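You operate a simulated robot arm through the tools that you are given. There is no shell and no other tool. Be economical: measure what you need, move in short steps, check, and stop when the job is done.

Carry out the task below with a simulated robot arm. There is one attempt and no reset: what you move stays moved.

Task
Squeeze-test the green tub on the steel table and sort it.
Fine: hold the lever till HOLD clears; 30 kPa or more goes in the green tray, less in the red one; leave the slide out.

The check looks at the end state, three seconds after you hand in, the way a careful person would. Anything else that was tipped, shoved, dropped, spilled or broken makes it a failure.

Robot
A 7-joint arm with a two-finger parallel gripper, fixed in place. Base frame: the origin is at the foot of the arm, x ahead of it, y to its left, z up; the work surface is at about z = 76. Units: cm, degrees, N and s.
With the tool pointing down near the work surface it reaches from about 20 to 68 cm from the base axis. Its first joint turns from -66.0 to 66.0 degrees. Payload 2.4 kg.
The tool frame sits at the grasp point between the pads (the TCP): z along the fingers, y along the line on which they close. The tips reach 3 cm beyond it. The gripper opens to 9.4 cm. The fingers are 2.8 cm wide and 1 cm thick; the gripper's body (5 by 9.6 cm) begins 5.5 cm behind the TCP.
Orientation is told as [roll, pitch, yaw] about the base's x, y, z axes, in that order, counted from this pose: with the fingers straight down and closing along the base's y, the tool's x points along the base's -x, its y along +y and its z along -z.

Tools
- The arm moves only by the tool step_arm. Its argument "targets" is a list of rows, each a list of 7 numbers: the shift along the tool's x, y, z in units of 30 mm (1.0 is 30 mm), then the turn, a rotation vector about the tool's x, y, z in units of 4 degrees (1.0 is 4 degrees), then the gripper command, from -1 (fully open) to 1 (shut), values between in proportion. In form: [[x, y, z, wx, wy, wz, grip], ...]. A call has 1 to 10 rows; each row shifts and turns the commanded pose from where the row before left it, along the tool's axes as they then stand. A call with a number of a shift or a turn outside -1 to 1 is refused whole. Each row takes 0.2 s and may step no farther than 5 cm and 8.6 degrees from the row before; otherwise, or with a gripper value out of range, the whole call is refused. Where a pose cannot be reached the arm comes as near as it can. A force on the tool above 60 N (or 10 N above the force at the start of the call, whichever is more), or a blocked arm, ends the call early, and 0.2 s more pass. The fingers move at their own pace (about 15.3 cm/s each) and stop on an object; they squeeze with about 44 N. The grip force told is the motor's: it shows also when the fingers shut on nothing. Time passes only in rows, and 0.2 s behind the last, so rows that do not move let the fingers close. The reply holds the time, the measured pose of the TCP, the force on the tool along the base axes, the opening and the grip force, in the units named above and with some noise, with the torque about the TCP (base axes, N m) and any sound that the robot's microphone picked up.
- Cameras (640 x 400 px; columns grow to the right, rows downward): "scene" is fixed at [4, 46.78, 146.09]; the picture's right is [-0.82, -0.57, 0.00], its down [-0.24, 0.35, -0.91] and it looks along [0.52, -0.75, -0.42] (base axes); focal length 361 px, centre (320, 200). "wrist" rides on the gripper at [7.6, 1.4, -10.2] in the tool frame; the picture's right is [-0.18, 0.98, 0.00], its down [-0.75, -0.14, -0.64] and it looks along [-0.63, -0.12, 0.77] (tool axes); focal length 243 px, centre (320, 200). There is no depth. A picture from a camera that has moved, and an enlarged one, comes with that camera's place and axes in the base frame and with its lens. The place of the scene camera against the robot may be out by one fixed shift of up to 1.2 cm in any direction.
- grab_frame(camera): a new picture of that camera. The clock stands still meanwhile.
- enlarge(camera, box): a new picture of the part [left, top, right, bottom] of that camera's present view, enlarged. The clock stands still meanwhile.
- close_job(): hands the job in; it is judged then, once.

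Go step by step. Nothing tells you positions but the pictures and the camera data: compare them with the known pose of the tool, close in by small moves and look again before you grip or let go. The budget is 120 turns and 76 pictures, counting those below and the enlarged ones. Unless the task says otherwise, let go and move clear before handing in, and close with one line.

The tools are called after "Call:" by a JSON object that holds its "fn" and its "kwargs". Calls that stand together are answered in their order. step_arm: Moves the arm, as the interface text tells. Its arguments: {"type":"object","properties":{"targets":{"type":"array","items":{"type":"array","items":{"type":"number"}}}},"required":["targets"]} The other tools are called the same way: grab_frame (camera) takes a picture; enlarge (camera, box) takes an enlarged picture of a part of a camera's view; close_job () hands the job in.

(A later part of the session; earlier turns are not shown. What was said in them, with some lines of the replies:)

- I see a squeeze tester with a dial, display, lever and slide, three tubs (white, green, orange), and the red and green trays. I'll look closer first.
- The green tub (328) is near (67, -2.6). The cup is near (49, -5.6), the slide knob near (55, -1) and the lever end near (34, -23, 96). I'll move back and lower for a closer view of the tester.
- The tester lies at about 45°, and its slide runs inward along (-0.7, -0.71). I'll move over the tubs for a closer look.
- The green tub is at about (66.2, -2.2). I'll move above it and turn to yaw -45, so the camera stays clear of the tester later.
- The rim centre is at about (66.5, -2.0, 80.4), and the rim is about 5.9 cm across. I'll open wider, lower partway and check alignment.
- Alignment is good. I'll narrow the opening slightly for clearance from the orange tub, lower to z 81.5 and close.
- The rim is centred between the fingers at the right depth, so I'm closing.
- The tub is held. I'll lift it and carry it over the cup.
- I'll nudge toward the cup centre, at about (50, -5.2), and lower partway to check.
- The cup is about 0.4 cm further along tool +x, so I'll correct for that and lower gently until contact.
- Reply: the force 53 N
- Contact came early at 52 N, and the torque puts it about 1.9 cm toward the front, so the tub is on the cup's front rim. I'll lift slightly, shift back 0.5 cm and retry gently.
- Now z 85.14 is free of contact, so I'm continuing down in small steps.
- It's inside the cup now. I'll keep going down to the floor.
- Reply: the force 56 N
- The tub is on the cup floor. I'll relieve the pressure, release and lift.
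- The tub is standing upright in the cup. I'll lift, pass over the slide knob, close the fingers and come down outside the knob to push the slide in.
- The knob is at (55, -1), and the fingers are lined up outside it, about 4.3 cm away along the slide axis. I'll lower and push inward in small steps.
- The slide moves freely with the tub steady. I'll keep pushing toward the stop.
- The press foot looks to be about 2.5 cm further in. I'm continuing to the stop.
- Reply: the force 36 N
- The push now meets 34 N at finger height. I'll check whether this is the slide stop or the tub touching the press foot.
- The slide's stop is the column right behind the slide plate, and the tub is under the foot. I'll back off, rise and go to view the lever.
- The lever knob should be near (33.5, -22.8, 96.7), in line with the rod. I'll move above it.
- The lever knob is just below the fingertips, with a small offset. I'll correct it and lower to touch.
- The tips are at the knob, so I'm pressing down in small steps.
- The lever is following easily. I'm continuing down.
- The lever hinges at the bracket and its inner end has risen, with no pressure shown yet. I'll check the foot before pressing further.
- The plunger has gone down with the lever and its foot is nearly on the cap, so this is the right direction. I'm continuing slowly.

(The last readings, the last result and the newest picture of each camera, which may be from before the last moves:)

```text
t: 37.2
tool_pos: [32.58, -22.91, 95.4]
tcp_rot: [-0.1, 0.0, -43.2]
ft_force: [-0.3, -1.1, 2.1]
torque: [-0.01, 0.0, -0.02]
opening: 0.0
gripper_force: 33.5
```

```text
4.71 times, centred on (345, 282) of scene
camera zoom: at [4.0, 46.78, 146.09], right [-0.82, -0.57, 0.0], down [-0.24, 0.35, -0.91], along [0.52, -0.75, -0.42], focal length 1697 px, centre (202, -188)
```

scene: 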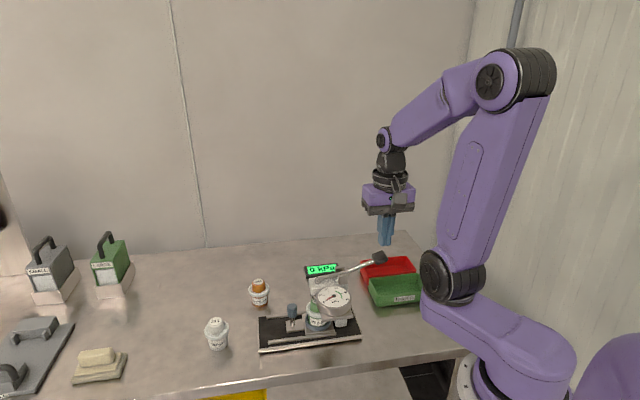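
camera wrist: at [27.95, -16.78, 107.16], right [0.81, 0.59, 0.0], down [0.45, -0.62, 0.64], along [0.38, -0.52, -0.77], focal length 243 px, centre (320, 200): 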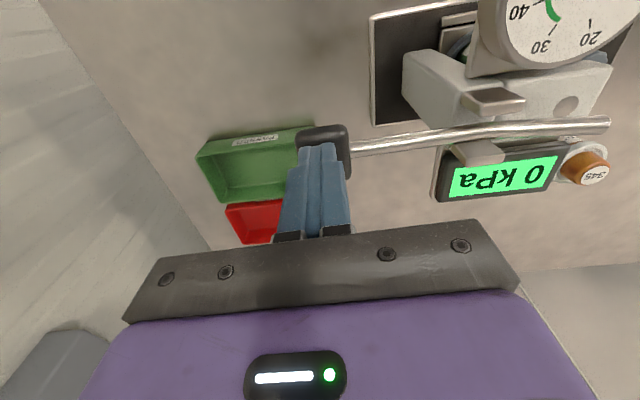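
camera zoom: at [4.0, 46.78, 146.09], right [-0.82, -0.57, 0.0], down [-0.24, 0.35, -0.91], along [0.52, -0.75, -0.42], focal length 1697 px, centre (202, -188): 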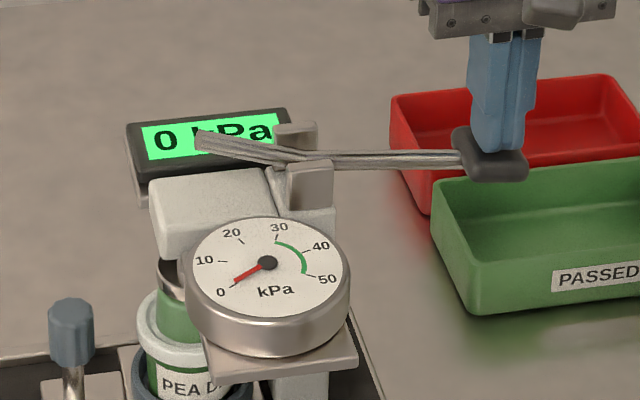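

Still 0 kPa with the foot about to touch. I'm pressing on.

Call:
{"fn": "step_arm", "kwargs": {"targets": [[0, 0, 0.12, 0, 0, 0, 1], [0, 0, 0.12, 0, 0, 0, 1], [0, 0, 0, 0, 0, 0, 1]]}}

Call:
{"fn": "enlarge", "kwargs": {"camera": "wrist", "box": [400, 0, 640, 220]}}

```text
t: 38.0
tool_pos: [32.6, -22.91, 94.88]
tcp_rot: [0.0, -0.2, -43.2]
ft_force: [-1.9, -1.9, 23.3]
torque: [0.1, -0.11, 0.0]
opening: 0.02
gripper_force: 33.3
```

```text
1.82 times, centred on (520, 110) of wrist
camera zoom: at [28.03, -16.71, 105.11], right [0.81, 0.59, 0.0], down [0.45, -0.62, 0.64], along [0.38, -0.52, -0.77], focal length 441 px, centre (-44, 364)
```

zoom: 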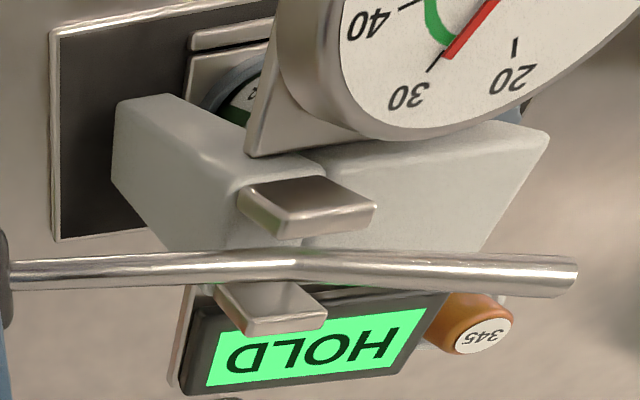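

The display shows HOLD, so I'll keep the lever exactly here and wait.

Call:
{"fn": "step_arm", "kwargs": {"targets": [[0, 0, 0, 0, 0, 0, 1], [0, 0, 0, 0, 0, 0, 1], [0, 0, 0, 0, 0, 0, 1], [0, 0, 0, 0, 0, 0, 1], [0, 0, 0, 0, 0, 0, 1], [0, 0, 0, 0, 0, 0, 1], [0, 0, 0, 0, 0, 0, 1], [0, 0, 0, 0, 0, 0, 1], [0, 0, 0, 0, 0, 0, 1], [0, 0, 0, 0, 0, 0, 1]]}}

Call:
{"fn": "enlarge", "kwargs": {"camera": "wrist", "box": [400, 0, 640, 220]}}

```text
t: 40.2
tool_pos: [32.57, -23.04, 94.71]
tcp_rot: [-0.1, 0.0, -43.2]
ft_force: [-0.6, -6.5, 26.9]
torque: [-0.03, -0.21, -0.06]
opening: 0.01
gripper_force: 33.0
```

```text
1.82 times, centred on (520, 110) of wrist
camera zoom: at [28.01, -16.7, 105.09], right [0.81, 0.59, 0.0], down [0.45, -0.62, 0.64], along [0.38, -0.52, -0.77], focal length 441 px, centre (-44, 364)
```

zoom: 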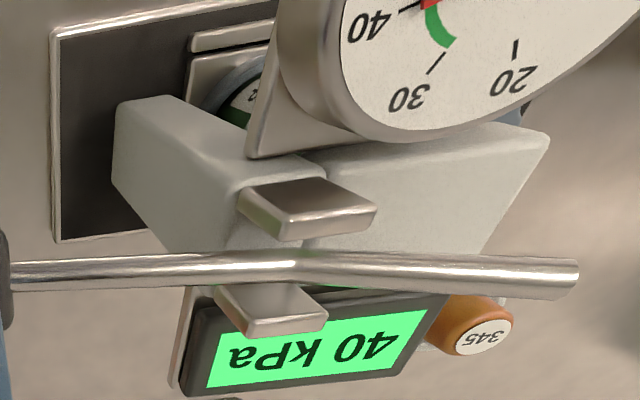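

HOLD has cleared and the display reads 40 kPa. I'll wait briefly and confirm the reading is stable on the scene camera.

Call:
{"fn": "step_arm", "kwargs": {"targets": [[0, 0, 0, 0, 0, 0, 1], [0, 0, 0, 0, 0, 0, 1], [0, 0, 0, 0, 0, 0, 1], [0, 0, 0, 0, 0, 0, 1]]}}

Call:
{"fn": "enlarge", "kwargs": {"camera": "scene", "box": [290, 240, 400, 325]}}

```text
t: 41.2
tool_pos: [32.43, -22.83, 94.74]
tcp_rot: [0.0, 0.0, -43.2]
ft_force: [-2.0, -5.3, 26.4]
torque: [0.0, -0.15, -0.06]
opening: 0.0
gripper_force: 33.1
```

```text
4.71 times, centred on (345, 282) of scene
camera zoom: at [3.97, 46.78, 146.09], right [-0.82, -0.57, 0.0], down [-0.24, 0.35, -0.91], along [0.52, -0.75, -0.42], focal length 1697 px, centre (202, -188)
```

zoom: 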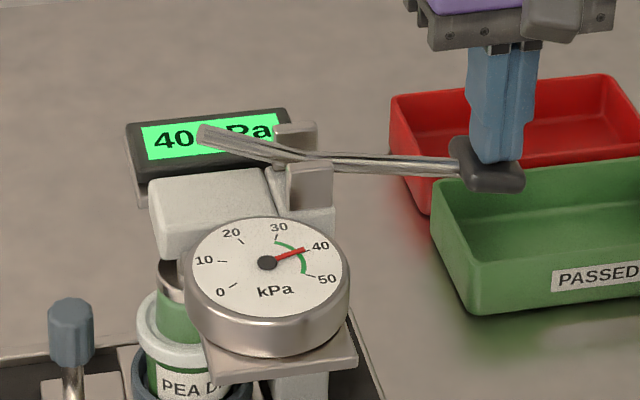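

It's steady at 40 kPa on both dial and display, so the tub goes in the green tray. I'll let the lever rise gently.

Call:
{"fn": "step_arm", "kwargs": {"targets": [[0, 0, -0.2, 0, 0, 0, 1], [0, 0, -0.2, 0, 0, 0, 1], [0, 0, -0.3, 0, 0, 0, 1], [0, 0, -0.3, 0, 0, 0, 1], [0, 0, -0.3, 0, 0, 0, 1], [0, 0, -0.4, 0, 0, 0, 1], [0, 0, -0.5, 0, 0, 0, 1], [0, 0, -0.6, 0, 0, 0, 1], [0, 0, -0.8, 0, 0, 0, 1], [0, 0, -0.9, 0, 0, 0, 1]]}}

Call:
{"fn": "grab_frame", "kwargs": {"camera": "scene"}}

```text
t: 43.4
tool_pos: [32.47, -22.91, 108.27]
tcp_rot: [0.0, 0.0, -43.3]
ft_force: [0.6, -0.4, 0.3]
torque: [0.0, -0.01, -0.01]
opening: 0.02
gripper_force: 32.9
```

```text
30 pictures are left
```

scene: 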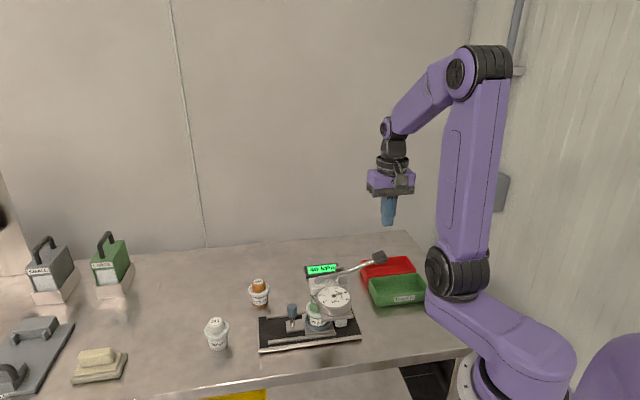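

The lever is back up and the reading is kept. Next I'll pull the slide out: go above the slide knob, now near (49.2, -6.8), tilt the body away from the head, and cage the knob loosely.

Call:
{"fn": "step_arm", "kwargs": {"targets": [[-0.05, 0.98, 0, 0, 0, 0, 1], [-0.05, 0.98, 0, 0, 0, 0, 1], [-0.05, 0.98, 0, 0, 0, 0, 1], [-0.05, 0.98, 0, 0, 0, 0, 0.06], [-0.05, 0.98, 0, 0, 0, 0, 0.06], [-0.05, 0.98, 0, 0, 0, 0, 0.06], [-0.05, 0.98, 0, 0, 0, 0, 0.06], [-0.04, 0.98, 0, 0, 0, 0, 0.06], [0, 0, 0, 0, 0, 0, 0.06]]}}

Call:
{"fn": "step_arm", "kwargs": {"targets": [[0, 0, 1, 0, 0, 0, 0.06], [0, 0, 1, 0, 0, 0, 0.06], [0, 0, 1, 0, 0, 0, 0.06], [0, 0, 1, 0, 0, 0, 0.06], [0, 0, 0, 1, 0, 0, 0.06], [0, 0, 0, 1, 0, 0, 0.06], [0, 0, 0, 1, 0, 0, 0.06], [0, 0, 0, 0, 0, 0, 0.06]]}}

Call:
{"fn": "grab_frame", "kwargs": {"camera": "wrist"}}

```text
t: 45.4
tool_pos: [49.55, -6.4, 108.23]
tcp_rot: [0.0, 0.0, -43.2]
ft_force: [0.5, -0.1, -0.1]
torque: [-0.01, -0.02, -0.01]
opening: 4.41
gripper_force: 0.0
```

```text
t: 47.2
tool_pos: [49.47, -6.52, 96.31]
tcp_rot: [-12.2, 0.0, -43.3]
ft_force: [0.4, -0.2, -0.6]
torque: [0.0, 0.02, 0.0]
opening: 4.44
gripper_force: 0.3
```

```text
29 pictures are left
camera wrist: at [46.39, 1.24, 106.03], right [0.79, 0.57, -0.21], down [0.55, -0.52, 0.66], along [0.27, -0.63, -0.72], focal length 243 px, centre (320, 200)
```

wrist: 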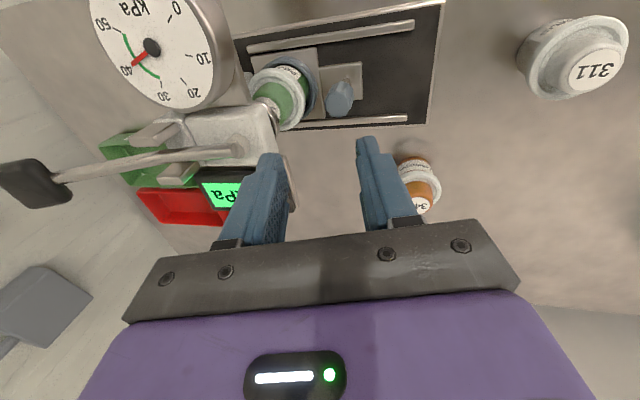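

The knob is seen near (48.8, -6.5). I'll bias slightly outward and lower partway, then check.

Call:
{"fn": "step_arm", "kwargs": {"targets": [[0, 0.32, 0.69, 0, 0, 0, 0.06], [0, 0.15, 0.69, 0, 0, 0, 0.06], [0, 0.14, 0.67, 0, 0, 0, 0.06], [0, 0, 0, 0, 0, 0, 0.06]]}}

Call:
{"fn": "grab_frame", "kwargs": {"camera": "wrist"}}

Call:
{"fn": "enlarge", "kwargs": {"camera": "scene", "box": [260, 250, 350, 330]}}

```text
t: 48.2
tool_pos: [49.83, -6.17, 89.78]
tcp_rot: [-11.9, 0.1, -43.2]
ft_force: [0.1, 0.5, -0.5]
torque: [0.01, 0.0, 0.01]
opening: 4.41
gripper_force: 0.1
```

```text
28 pictures are left
camera wrist: at [46.74, 1.56, 99.55], right [0.79, 0.57, -0.2], down [0.55, -0.52, 0.66], along [0.27, -0.63, -0.73], focal length 243 px, centre (320, 200)
```

wrist: 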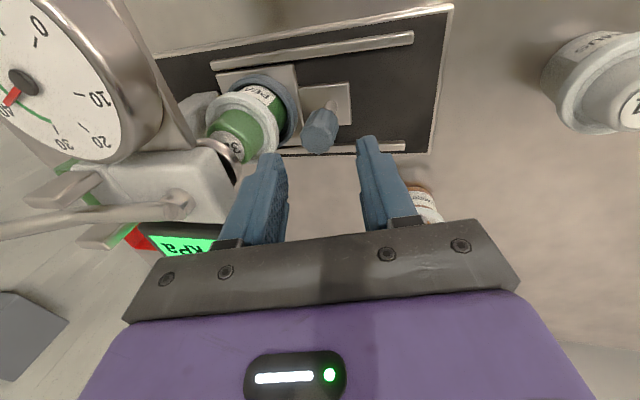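

```text
5.00 times, centred on (305, 290) of scene
camera zoom: at [4.0, 46.78, 146.09], right [-0.82, -0.57, 0.0], down [-0.24, 0.35, -0.91], along [0.52, -0.75, -0.42], focal length 1804 px, centre (395, -250)
```

zoom: 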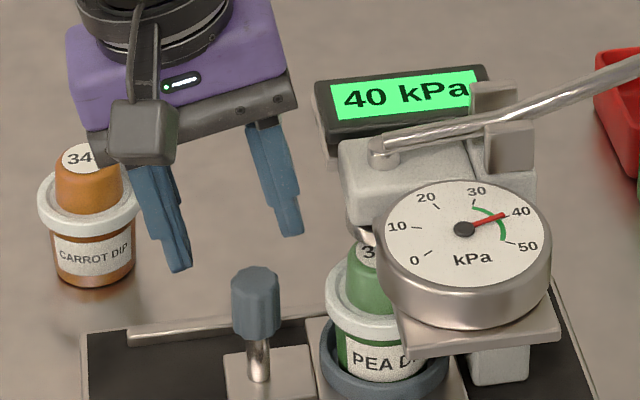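

The inner finger is a bit too far outward and would land on the knob. I'll shift inward 0.65 cm, then descend between the knob and tub.

Call:
{"fn": "step_arm", "kwargs": {"targets": [[0, -0.217, 0, 0, 0, 0, 0.06], [0, 0.07, 0.33, 0, 0, 0, 0.06], [0, 0.05, 0.25, 0, 0, 0, 0.06], [0, 0, 0, 0, 0, 0, 0.06]]}}

Call:
{"fn": "enlarge", "kwargs": {"camera": "scene", "box": [260, 250, 350, 330]}}

Call:
{"fn": "grab_frame", "kwargs": {"camera": "wrist"}}

```text
t: 49.2
tool_pos: [49.43, -6.69, 88.07]
tcp_rot: [-12.0, 0.0, -43.2]
ft_force: [0.0, 0.0, 0.5]
torque: [0.01, 0.0, 0.01]
opening: 4.43
gripper_force: 0.1
```

```text
5.00 times, centred on (305, 290) of scene
camera zoom: at [4.0, 46.78, 146.09], right [-0.82, -0.57, 0.0], down [-0.24, 0.35, -0.91], along [0.52, -0.75, -0.42], focal length 1804 px, centre (395, -250)
```

zoom: 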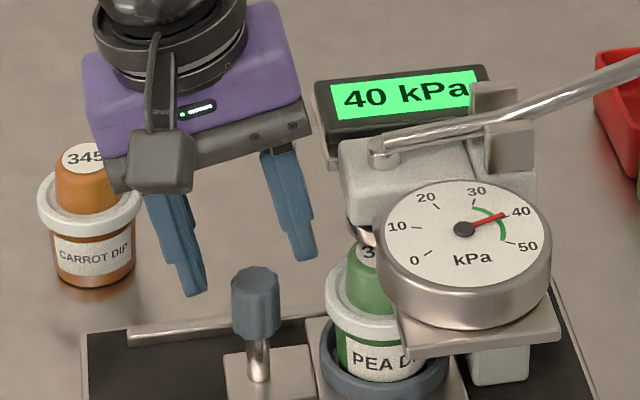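

```text
25 pictures are left
camera wrist: at [46.31, 1.09, 97.96], right [0.79, 0.57, -0.2], down [0.55, -0.52, 0.66], along [0.27, -0.63, -0.73], focal length 243 px, centre (320, 200)
```

wrist: 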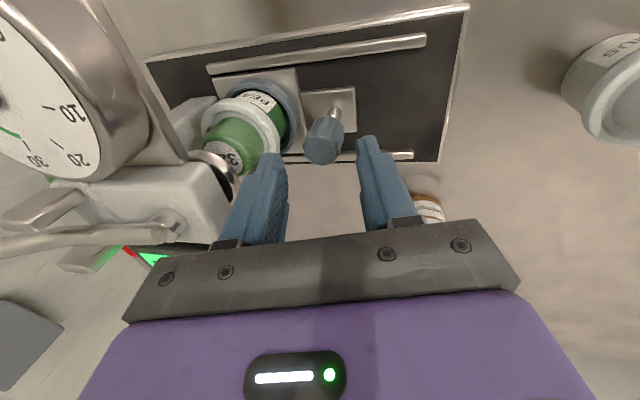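

In the scene view the inner fingertip sits in the middle of the gap between knob and tub. I'm lowering further.

Call:
{"fn": "step_arm", "kwargs": {"targets": [[0, 0.035, 0.163, 0, 0, 0, 0.06], [0, 0.035, 0.163, 0, 0, 0, 0.06], [0, 0, 0, 0, 0, 0, 0.06]]}}

Call:
{"fn": "enlarge", "kwargs": {"camera": "scene", "box": [260, 250, 350, 330]}}

```text
t: 50.0
tool_pos: [49.46, -6.68, 87.28]
tcp_rot: [-12.0, 0.0, -43.2]
ft_force: [-0.4, 1.0, -0.4]
torque: [0.01, 0.01, -0.01]
opening: 4.4
gripper_force: 0.1
```

```text
5.00 times, centred on (305, 290) of scene
camera zoom: at [4.0, 46.78, 146.09], right [-0.82, -0.57, 0.0], down [-0.24, 0.35, -0.91], along [0.52, -0.75, -0.42], focal length 1804 px, centre (395, -250)
```

zoom: 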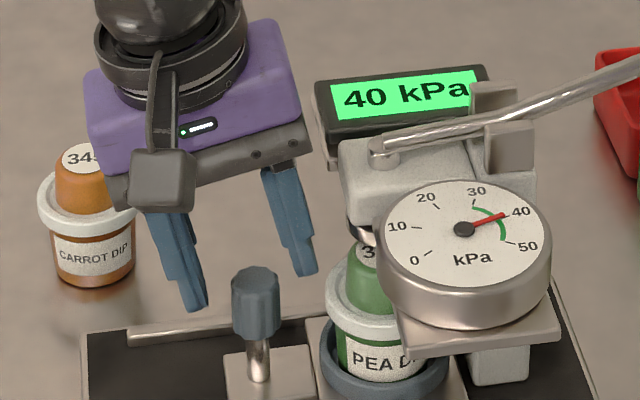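

Call:
{"fn": "step_arm", "kwargs": {"targets": [[0, 0.035, 0.163, 0, 0, 0, 0.06], [0, 0.035, 0.163, 0, 0, 0, 0.06], [0, 0.03, 0.163, 0, 0, 0, 0.06], [0, 0, 0, 0, 0, 0, 0.06]]}}

Call:
{"fn": "enlarge", "kwargs": {"camera": "scene", "box": [260, 250, 350, 330]}}

```text
t: 51.0
tool_pos: [49.4, -6.57, 85.87]
tcp_rot: [-12.0, 0.1, -43.2]
ft_force: [0.6, -0.4, -0.3]
torque: [0.01, 0.0, 0.01]
opening: 4.4
gripper_force: 0.0
```

```text
5.00 times, centred on (305, 290) of scene
camera zoom: at [4.0, 46.78, 146.09], right [-0.82, -0.57, 0.0], down [-0.24, 0.35, -0.91], along [0.52, -0.75, -0.42], focal length 1804 px, centre (395, -250)
```

zoom: 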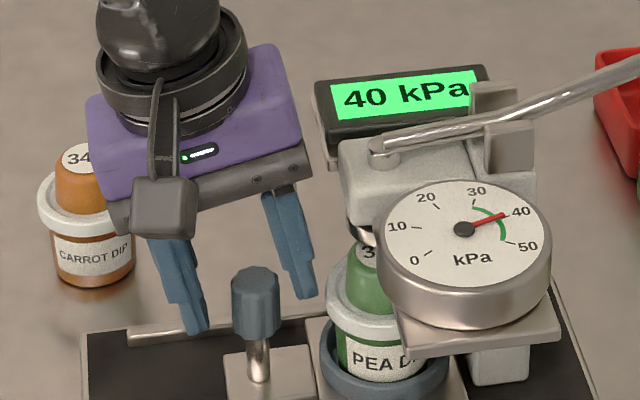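

The fingers straddle the knob. I'll pull outward along the slide axis.

Call:
{"fn": "step_arm", "kwargs": {"targets": [[-0.007, 0.2, -0.042, 0, 0, 0, 0.06], [-0.007, 0.2, -0.042, 0, 0, 0, 0.06], [-0.007, 0.2, -0.042, 0, 0, 0, 0.06], [-0.007, 0.2, -0.042, 0, 0, 0, 0.06], [0, 0, 0, 0, 0, 0, 0.06]]}}

Call:
{"fn": "enlarge", "kwargs": {"camera": "scene", "box": [250, 250, 350, 330]}}

```text
t: 52.2
tool_pos: [51.06, -4.98, 85.72]
tcp_rot: [-12.0, 0.0, -43.2]
ft_force: [0.4, -0.2, -0.3]
torque: [-0.02, 0.04, -0.04]
opening: 4.46
gripper_force: 0.7
```

```text
5.00 times, centred on (300, 290) of scene
camera zoom: at [4.0, 46.78, 146.09], right [-0.82, -0.57, 0.0], down [-0.24, 0.35, -0.91], along [0.52, -0.75, -0.42], focal length 1804 px, centre (420, -250)
```

zoom: 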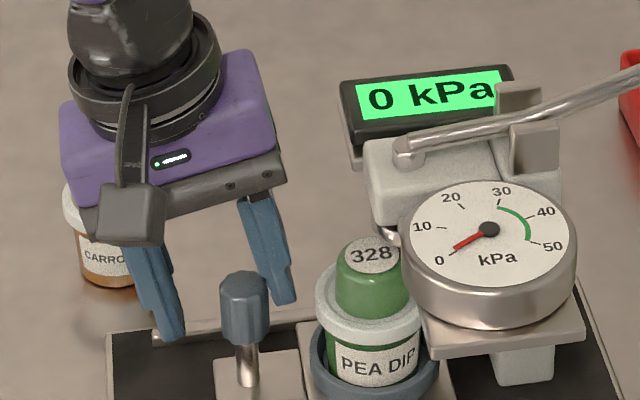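

The slide is coming out with the tub upright. I'm continuing to the out stop.

Call:
{"fn": "step_arm", "kwargs": {"targets": [[-0.007, 0.22, -0.046, 0, 0, 0, 0.06], [-0.007, 0.22, -0.046, 0, 0, 0, 0.06], [-0.007, 0.22, -0.046, 0, 0, 0, 0.06], [-0.007, 0.22, -0.046, 0, 0, 0, 0.06], [-0.007, 0.22, -0.046, 0, 0, 0, 0.06], [-0.007, 0.22, -0.046, 0, 0, 0, 0.06], [-0.007, 0.22, -0.046, 0, 0, 0, 0.06], [-0.007, 0.22, -0.046, 0, 0, 0, 0.06], [0, 0, 0, 0, 0, 0, 0.06]]}}

Call:
{"fn": "enlarge", "kwargs": {"camera": "scene", "box": [230, 250, 350, 345]}}

```text
t: 54.2
tool_pos: [54.92, -1.07, 85.69]
tcp_rot: [-12.0, 0.1, -43.2]
ft_force: [-0.8, -0.7, 1.1]
torque: [-0.03, 0.04, 0.01]
opening: 4.47
gripper_force: 0.3
```

```text
4.21 times, centred on (290, 298) of scene
camera zoom: at [4.0, 46.78, 146.09], right [-0.82, -0.57, 0.0], down [-0.24, 0.35, -0.91], along [0.52, -0.75, -0.42], focal length 1519 px, centre (446, -210)
```

zoom: 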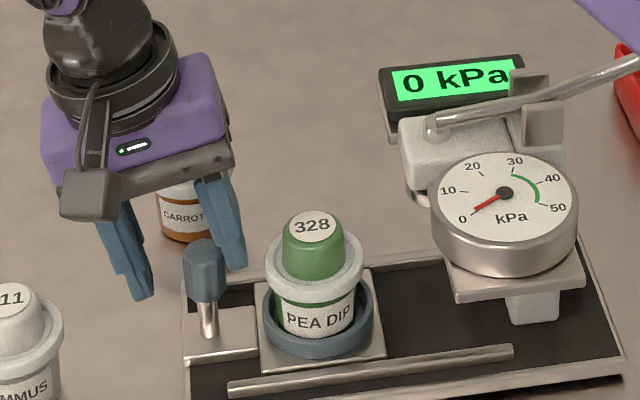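

About 1 cm is left to the stop, so I'll pull until I feel it.

Call:
{"fn": "step_arm", "kwargs": {"targets": [[-0.007, 0.15, -0.03, 0, 0, 0, 0.06], [-0.007, 0.15, -0.03, 0, 0, 0, 0.06], [-0.005, 0.1, -0.02, 0, 0, 0, 0.06], [0, 0, 0, 0, 0, 0, 0.06]]}}

Call:
{"fn": "enlarge", "kwargs": {"camera": "scene", "box": [230, 250, 350, 345]}}

```text
t: 55.2
tool_pos: [55.67, -0.11, 85.72]
tcp_rot: [-12.0, 0.0, -43.2]
ft_force: [-0.6, 0.9, -0.5]
torque: [-0.01, 0.0, -0.02]
opening: 4.42
gripper_force: 0.0
```

```text
4.21 times, centred on (290, 298) of scene
camera zoom: at [4.0, 46.78, 146.09], right [-0.82, -0.57, 0.0], down [-0.24, 0.35, -0.91], along [0.52, -0.75, -0.42], focal length 1519 px, centre (446, -210)
```

zoom: 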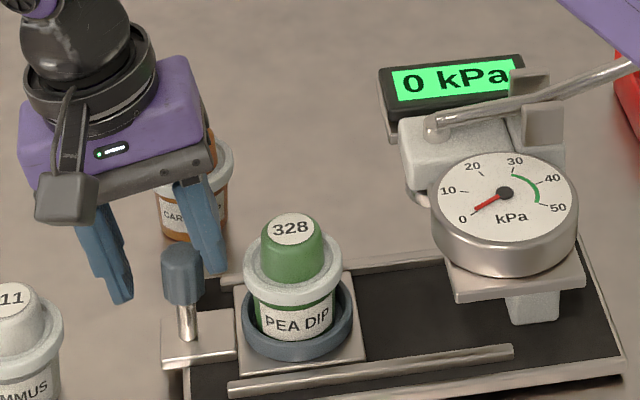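

Call:
{"fn": "step_arm", "kwargs": {"targets": [[0, 0.08, -0.017, 0, 0, 0, 0.06], [0, 0.06, -0.012, 0, 0, 0, 0.06], [0, 0, 0, 0, 0, 0, 0.06]]}}

```text
t: 56.0
tool_pos: [55.94, 0.07, 85.81]
tcp_rot: [-12.0, 0.1, -43.3]
ft_force: [-6.0, -6.3, -0.9]
torque: [-0.02, 0.05, -0.01]
opening: 4.89
gripper_force: 3.9
```

The slide is at the out stop. I'll ease off, rise straight up, untilt and move over the tub.

Call:
{"fn": "step_arm", "kwargs": {"targets": [[0, -0.12, 0.02, 0, 0, 0, 0.06], [0, -0.1, -0.49, 0, 0, 0, 0.06], [0, -0.1, -0.49, 0, 0, 0, 0.06], [0, -0.16, -0.78, 0, 0, 0, 0.06], [0, -0.16, -0.78, 0, 0, 0, 0.06], [0, -0.16, -0.78, 0, 0, 0, 0.06], [0, 0, 0, -1, 0, 0, -0.3], [0, 0, 0, -1, 0, 0, -0.5], [0, 0, 0, -1, 0, 0, -0.5], [0, 0, 0, 0, 0, 0, -0.5]]}}

```text
t: 58.2
tool_pos: [55.9, -0.19, 95.87]
tcp_rot: [0.2, 0.1, -43.3]
ft_force: [0.0, 0.2, -0.2]
torque: [0.01, -0.01, 0.02]
opening: 7.04
gripper_force: 0.1
```

Call:
{"fn": "step_arm", "kwargs": {"targets": [[0.07, -0.86, 0, 0, 0, 0, -0.5], [0.07, -0.86, 0, 0, 0, 0, -0.5], [0.07, -0.85, 0, 0, 0, 0, -0.55], [0, 0, 0.6, 0, 0, 0, -0.6], [0, 0, 0.6, 0, 0, 0, -0.6], [0, 0, 0.6, 0, 0, 0, -0.6], [0, 0, 0, 0, 0, 0, -0.6]]}}

Call:
{"fn": "grab_frame", "kwargs": {"camera": "wrist"}}

Call:
{"fn": "enlarge", "kwargs": {"camera": "scene", "box": [230, 250, 350, 345]}}

```text
t: 59.8
tool_pos: [50.15, -5.24, 90.61]
tcp_rot: [0.0, 0.0, -43.1]
ft_force: [-0.1, -0.6, -0.1]
torque: [-0.03, 0.01, 0.0]
opening: 7.5
gripper_force: 0.1
```

```text
19 pictures are left
camera wrist: at [45.61, 0.86, 100.92], right [0.81, 0.59, 0.0], down [0.45, -0.62, 0.64], along [0.38, -0.52, -0.77], focal length 243 px, centre (320, 200)
```

wrist: 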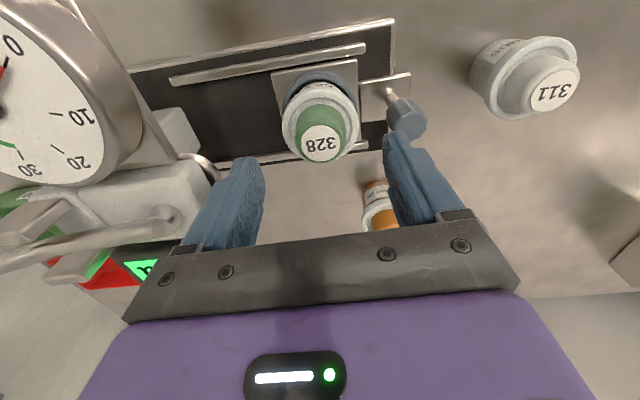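

```text
4.21 times, centred on (290, 298) of scene
camera zoom: at [4.0, 46.78, 146.09], right [-0.82, -0.57, 0.0], down [-0.24, 0.35, -0.91], along [0.52, -0.75, -0.42], focal length 1519 px, centre (446, -210)
```

zoom: 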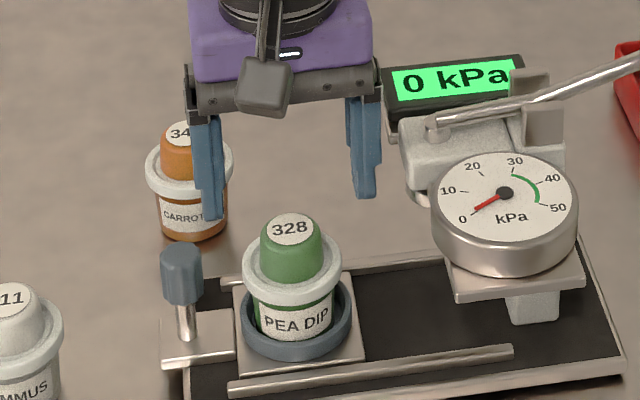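

The tub is centred under the gripper. I'm descending to the same grasp height.

Call:
{"fn": "step_arm", "kwargs": {"targets": [[0.02, 0, 0.4, 0, 0, 0, -0.52], [0, 0, 0.6, 0, 0, 0, -0.52], [0, 0, 0.6, 0, 0, 0, -0.52], [0, 0, 0.53, 0, 0, 0, -0.52], [0, 0, 0, 0, 0, 0, -0.52]]}}

Call:
{"fn": "grab_frame", "kwargs": {"camera": "wrist"}}

```text
t: 61.0
tool_pos: [50.07, -5.21, 83.99]
tcp_rot: [0.0, 0.0, -43.3]
ft_force: [0.4, 0.4, 0.0]
torque: [-0.01, 0.0, 0.02]
opening: 7.16
gripper_force: 0.0
```

```text
17 pictures are left
camera wrist: at [45.54, 0.97, 94.38], right [0.81, 0.59, 0.0], down [0.45, -0.62, 0.64], along [0.38, -0.52, -0.77], focal length 243 px, centre (320, 200)
```

wrist: 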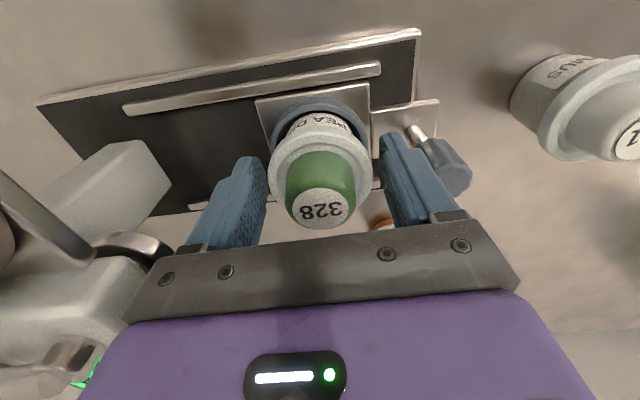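

Call:
{"fn": "step_arm", "kwargs": {"targets": [[0, 0, 0, 0, 0, 0, 0.2], [0, 0, 0, 0, 0, 0, 0.2], [0, 0, -0.2, 0, 0, 0, 0.2], [0, 0, -0.5, 0, 0, 0, 0.2], [0, 0, -0.9, 0, 0, 0, 0.2], [0, 0, -0.9, 0, 0, 0, 0.2], [0, 0, -0.9, 0, 0, 0, 0.2], [0, 0, -0.9, 0, 0, 0, 0.2]]}}

Call:
{"fn": "enlarge", "kwargs": {"camera": "scene", "box": [230, 200, 450, 345]}}

```text
t: 62.8
tool_pos: [50.12, -5.32, 97.19]
tcp_rot: [0.0, 0.0, -43.1]
ft_force: [-0.1, 0.5, -0.1]
torque: [-0.01, 0.0, -0.05]
opening: 5.73
gripper_force: 44.3
```

```text
2.76 times, centred on (340, 272) of scene
camera zoom: at [4.0, 46.78, 146.09], right [-0.82, -0.57, 0.0], down [-0.24, 0.35, -0.91], along [0.52, -0.75, -0.42], focal length 995 px, centre (265, 0)
```

zoom: 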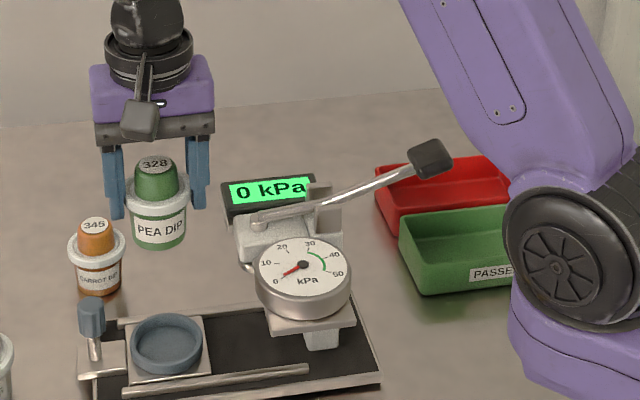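

The tub is held and the cup is empty with the slide out. I'll rise above the lever and carry the tub to the green tray, near (32.6, -35.4), whose long side matches the finger direction.

Call:
{"fn": "step_arm", "kwargs": {"targets": [[0, 0, -0.9, 0, 0, 0, 0.2], [0, 0, -0.9, 0, 0, 0, 0.2], [0, 0, -0.9, 0, 0, 0, 0.2], [0, 0, -0.9, 0, 0, 0, 0.2], [0, 0, -0.9, 0, 0, 0, 0.2], [-0.218, -0.942, 0, 0, 0, 0, 0.2], [-0.218, -0.942, 0, 0, 0, 0, 0.2], [-0.218, -0.942, 0, 0, 0, 0, 0.2], [-0.218, -0.942, 0, 0, 0, 0, 0.2], [-0.218, -0.942, 0, 0, 0, 0, 0.2]]}}

Call:
{"fn": "step_arm", "kwargs": {"targets": [[-0.218, -0.942, 0, 0, 0, 0, 0.2], [-0.218, -0.942, 0, 0, 0, 0, 0.2], [-0.218, -0.942, 0, 0, 0, 0, 0.2], [-0.218, -0.942, 0, 0, 0, 0, 0.2], [-0.218, -0.942, 0, 0, 0, 0, 0.2], [-0.218, -0.942, 0, 0, 0, 0, 0.2], [-0.218, -0.942, 0, 0, 0, 0, 0.2], [0, 0, 0.8, 0, 0, 0, 0.2], [0, 0, 0.8, 0, 0, 0, 0.2], [0, 0, 0, 0, 0, 0, 0.2]]}}

Call:
{"fn": "grab_frame", "kwargs": {"camera": "wrist"}}

Call:
{"fn": "grab_frame", "kwargs": {"camera": "scene"}}

```text
t: 65.0
tool_pos: [42.65, -17.83, 110.57]
tcp_rot: [0.0, -0.1, -43.2]
ft_force: [0.0, -0.1, -0.6]
torque: [0.02, 0.0, 0.0]
opening: 5.7
gripper_force: 43.7
```

```text
t: 67.2
tool_pos: [32.59, -35.41, 105.51]
tcp_rot: [0.0, 0.0, -43.1]
ft_force: [0.8, -0.6, -1.0]
torque: [-0.02, 0.03, 0.0]
opening: 5.72
gripper_force: 43.7
```

```text
15 pictures are left
camera wrist: at [28.04, -29.13, 115.88], right [0.81, 0.59, 0.0], down [0.45, -0.62, 0.64], along [0.38, -0.52, -0.77], focal length 243 px, centre (320, 200)
```

wrist: 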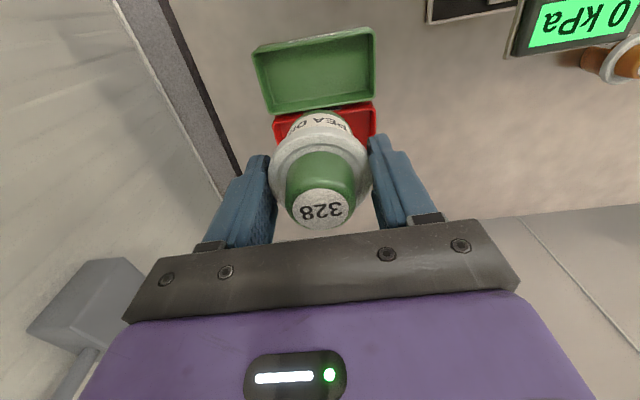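

```text
14 pictures are left
```

scene: 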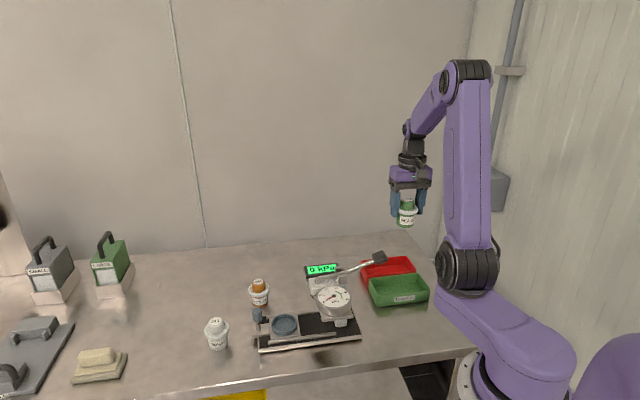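

The tray centre measures (32.7, -35.7), so I'm right above it. I'm descending.

Call:
{"fn": "step_arm", "kwargs": {"targets": [[-0.08, -0.02, 0.9, 0, 0, 0, 0.2], [0, 0, 0.9, 0, 0, 0, 0.2], [0, 0, 0.9, 0, 0, 0, 0.2], [0, 0, 0.9, 0, 0, 0, 0.2], [0, 0, 0.8, 0, 0, 0, 0.2], [0, 0, 0.6, 0, 0, 0, 0.2], [0, 0, 0.5, 0, 0, 0, 0.2], [0, 0, 0.4, 0, 0, 0, 0.2], [0, 0, 0, 0, 0, 0, 0.2]]}}

Call:
{"fn": "grab_frame", "kwargs": {"camera": "wrist"}}

Call:
{"fn": "enlarge", "kwargs": {"camera": "scene", "box": [320, 220, 460, 325]}}

```text
t: 69.2
tool_pos: [32.57, -35.73, 87.98]
tcp_rot: [0.1, 0.1, -43.2]
ft_force: [-0.6, 0.5, -1.2]
torque: [0.0, 0.01, -0.01]
opening: 5.72
gripper_force: 44.2
```

```text
13 pictures are left
camera wrist: at [28.09, -29.4, 98.23], right [0.81, 0.59, 0.0], down [0.45, -0.62, 0.64], along [0.38, -0.52, -0.77], focal length 243 px, centre (320, 200)
```

wrist: 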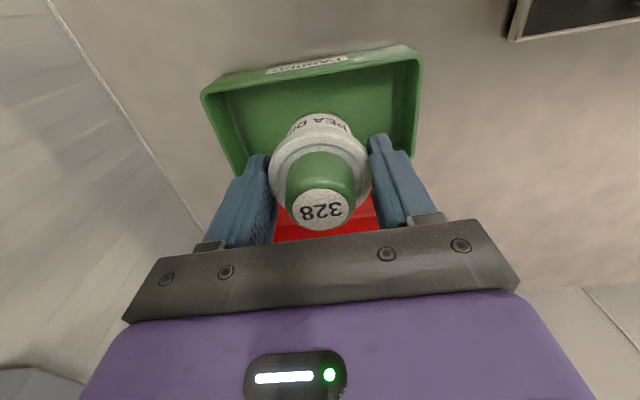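

```text
3.81 times, centred on (390, 272) of scene
camera zoom: at [4.0, 46.78, 146.09], right [-0.82, -0.57, 0.0], down [-0.24, 0.35, -0.91], along [0.52, -0.75, -0.42], focal length 1374 px, centre (53, -76)
```

zoom: 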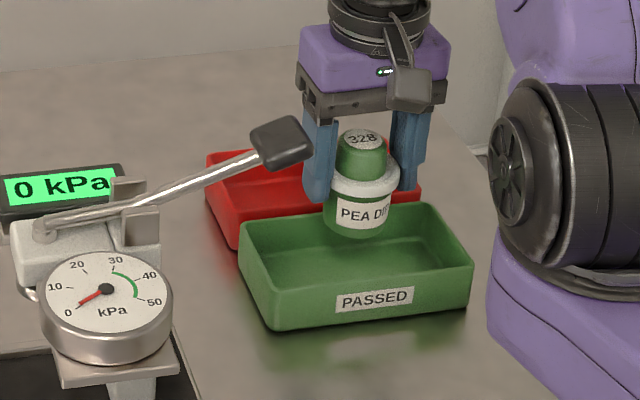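

The tub is inside the tray outline. I'm lowering gently.

Call:
{"fn": "step_arm", "kwargs": {"targets": [[0.07, 0, 0.5, 0, 0, 0, 0.2], [0, 0, 0.5, 0, 0, 0, 0.2], [0, 0, 0.5, 0, 0, 0, 0.2], [0, 0, 0, 0, 0, 0, 0.2]]}}

Call:
{"fn": "enlarge", "kwargs": {"camera": "scene", "box": [320, 220, 460, 325]}}

```text
t: 70.2
tool_pos: [32.46, -35.47, 83.57]
tcp_rot: [0.0, 0.0, -43.3]
ft_force: [0.0, 0.0, -0.4]
torque: [0.01, -0.01, 0.0]
opening: 5.72
gripper_force: 43.8
```

```text
3.81 times, centred on (390, 272) of scene
camera zoom: at [4.0, 46.78, 146.09], right [-0.82, -0.57, 0.0], down [-0.24, 0.35, -0.91], along [0.52, -0.75, -0.42], focal length 1374 px, centre (53, -76)
```

zoom: 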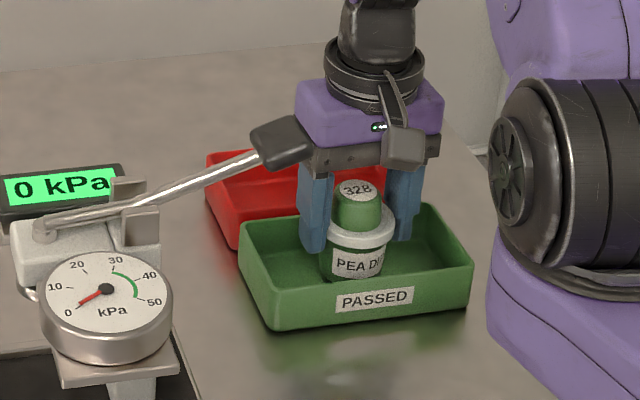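

Call:
{"fn": "step_arm", "kwargs": {"targets": [[0, 0, 0.1, 0, 0, 0, 0.2], [0, 0, 0.1, 0, 0, 0, 0.2], [0, 0, 0.1, 0, 0, 0, 0.2], [0, 0, 0.07, 0, 0, 0, 0.2], [0, 0, 0, 0, 0, 0, 0.2]]}}

```text
t: 71.4
tool_pos: [32.41, -35.35, 82.41]
tcp_rot: [-0.1, -0.1, -43.2]
ft_force: [-0.8, -1.5, -0.9]
torque: [0.03, 0.01, 0.01]
opening: 5.73
gripper_force: 43.8
```

Call:
{"fn": "step_arm", "kwargs": {"targets": [[0, 0, 0.06, 0, 0, 0, 0.2], [0, 0, 0.06, 0, 0, 0, 0.2], [0, 0, 0, 0, 0, 0, 0.2]]}}

```text
t: 72.2
tool_pos: [32.47, -35.41, 82.22]
tcp_rot: [0.1, -0.1, -43.3]
ft_force: [-2.2, 7.4, 37.2]
torque: [0.28, 0.13, -0.01]
opening: 5.72
gripper_force: 43.8
```

The tub is on the tray floor. I'll ease off, release and lift clear.

Call:
{"fn": "step_arm", "kwargs": {"targets": [[0, 0, -0.06, 0, 0, 0, 0.2], [0, 0, 0, 0, 0, 0, -0.1], [0, 0, 0, 0, 0, 0, -0.5], [0, 0, 0, 0, 0, 0, -0.5], [0, 0, -0.4, 0, 0, 0, -0.5], [0, 0, -0.7, 0, 0, 0, -0.5], [0, 0, -0.9, 0, 0, 0, -0.5], [0, 0, -0.9, 0, 0, 0, -0.5], [0, 0, -0.9, 0, 0, 0, -0.5], [0, 0, -0.9, 0, 0, 0, -0.5]]}}

Call:
{"fn": "step_arm", "kwargs": {"targets": [[0, 0, -0.9, 0, 0, 0, -0.5], [0, 0, -0.9, 0, 0, 0, -0.5], [0, 0, -0.9, 0, 0, 0, -0.5], [0, 0, 0, 0, 0, 0, -0.5]]}}

Call:
{"fn": "enlarge", "kwargs": {"camera": "scene", "box": [190, 220, 450, 370]}}

Call:
{"fn": "grab_frame", "kwargs": {"camera": "scene"}}

```text
t: 74.4
tool_pos: [32.48, -35.41, 96.26]
tcp_rot: [0.0, 0.0, -43.2]
ft_force: [1.1, -0.4, 0.1]
torque: [-0.02, 0.01, 0.0]
opening: 7.06
gripper_force: 0.0
```

```text
t: 75.4
tool_pos: [32.47, -35.44, 104.71]
tcp_rot: [0.0, -0.1, -43.2]
ft_force: [0.0, 0.6, -0.5]
torque: [0.0, 0.01, 0.03]
opening: 7.04
gripper_force: 0.1
```

```text
2.46 times, centred on (320, 295) of scene
camera zoom: at [4.0, 46.78, 146.09], right [-0.82, -0.57, 0.0], down [-0.24, 0.35, -0.91], along [0.52, -0.75, -0.42], focal length 888 px, centre (320, -34)
```

zoom: 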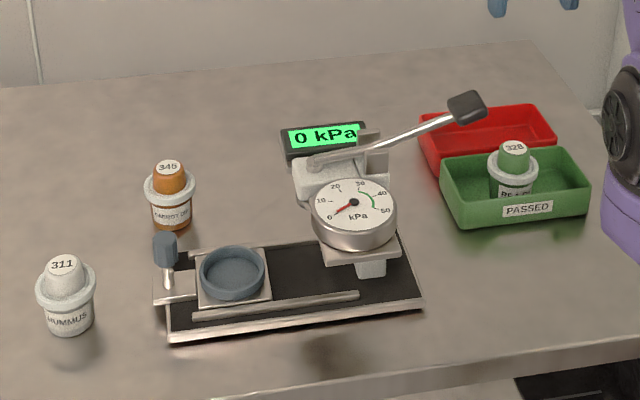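

```text
9 pictures are left
```

scene: 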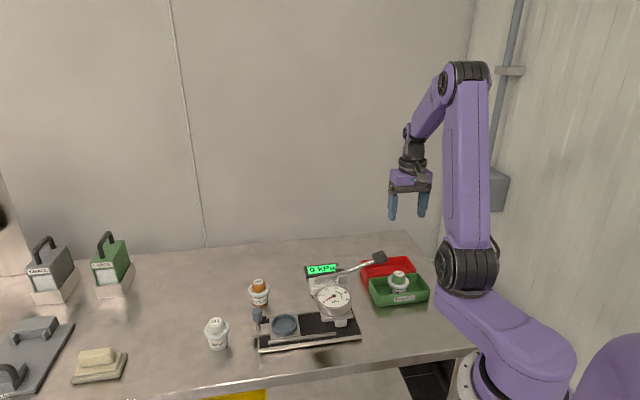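

The tub stands upright in the green tray, the slide is out, the lever is up and nothing else has moved, so I'm handing in.

Call:
{"fn": "close_job", "kwargs": {}}

```text
The job is handed in.
```

The green tub (328, Pea Dip) read 40 kPa once HOLD cleared, so it is in the green tray, with the slide left out and nothing else disturbed.
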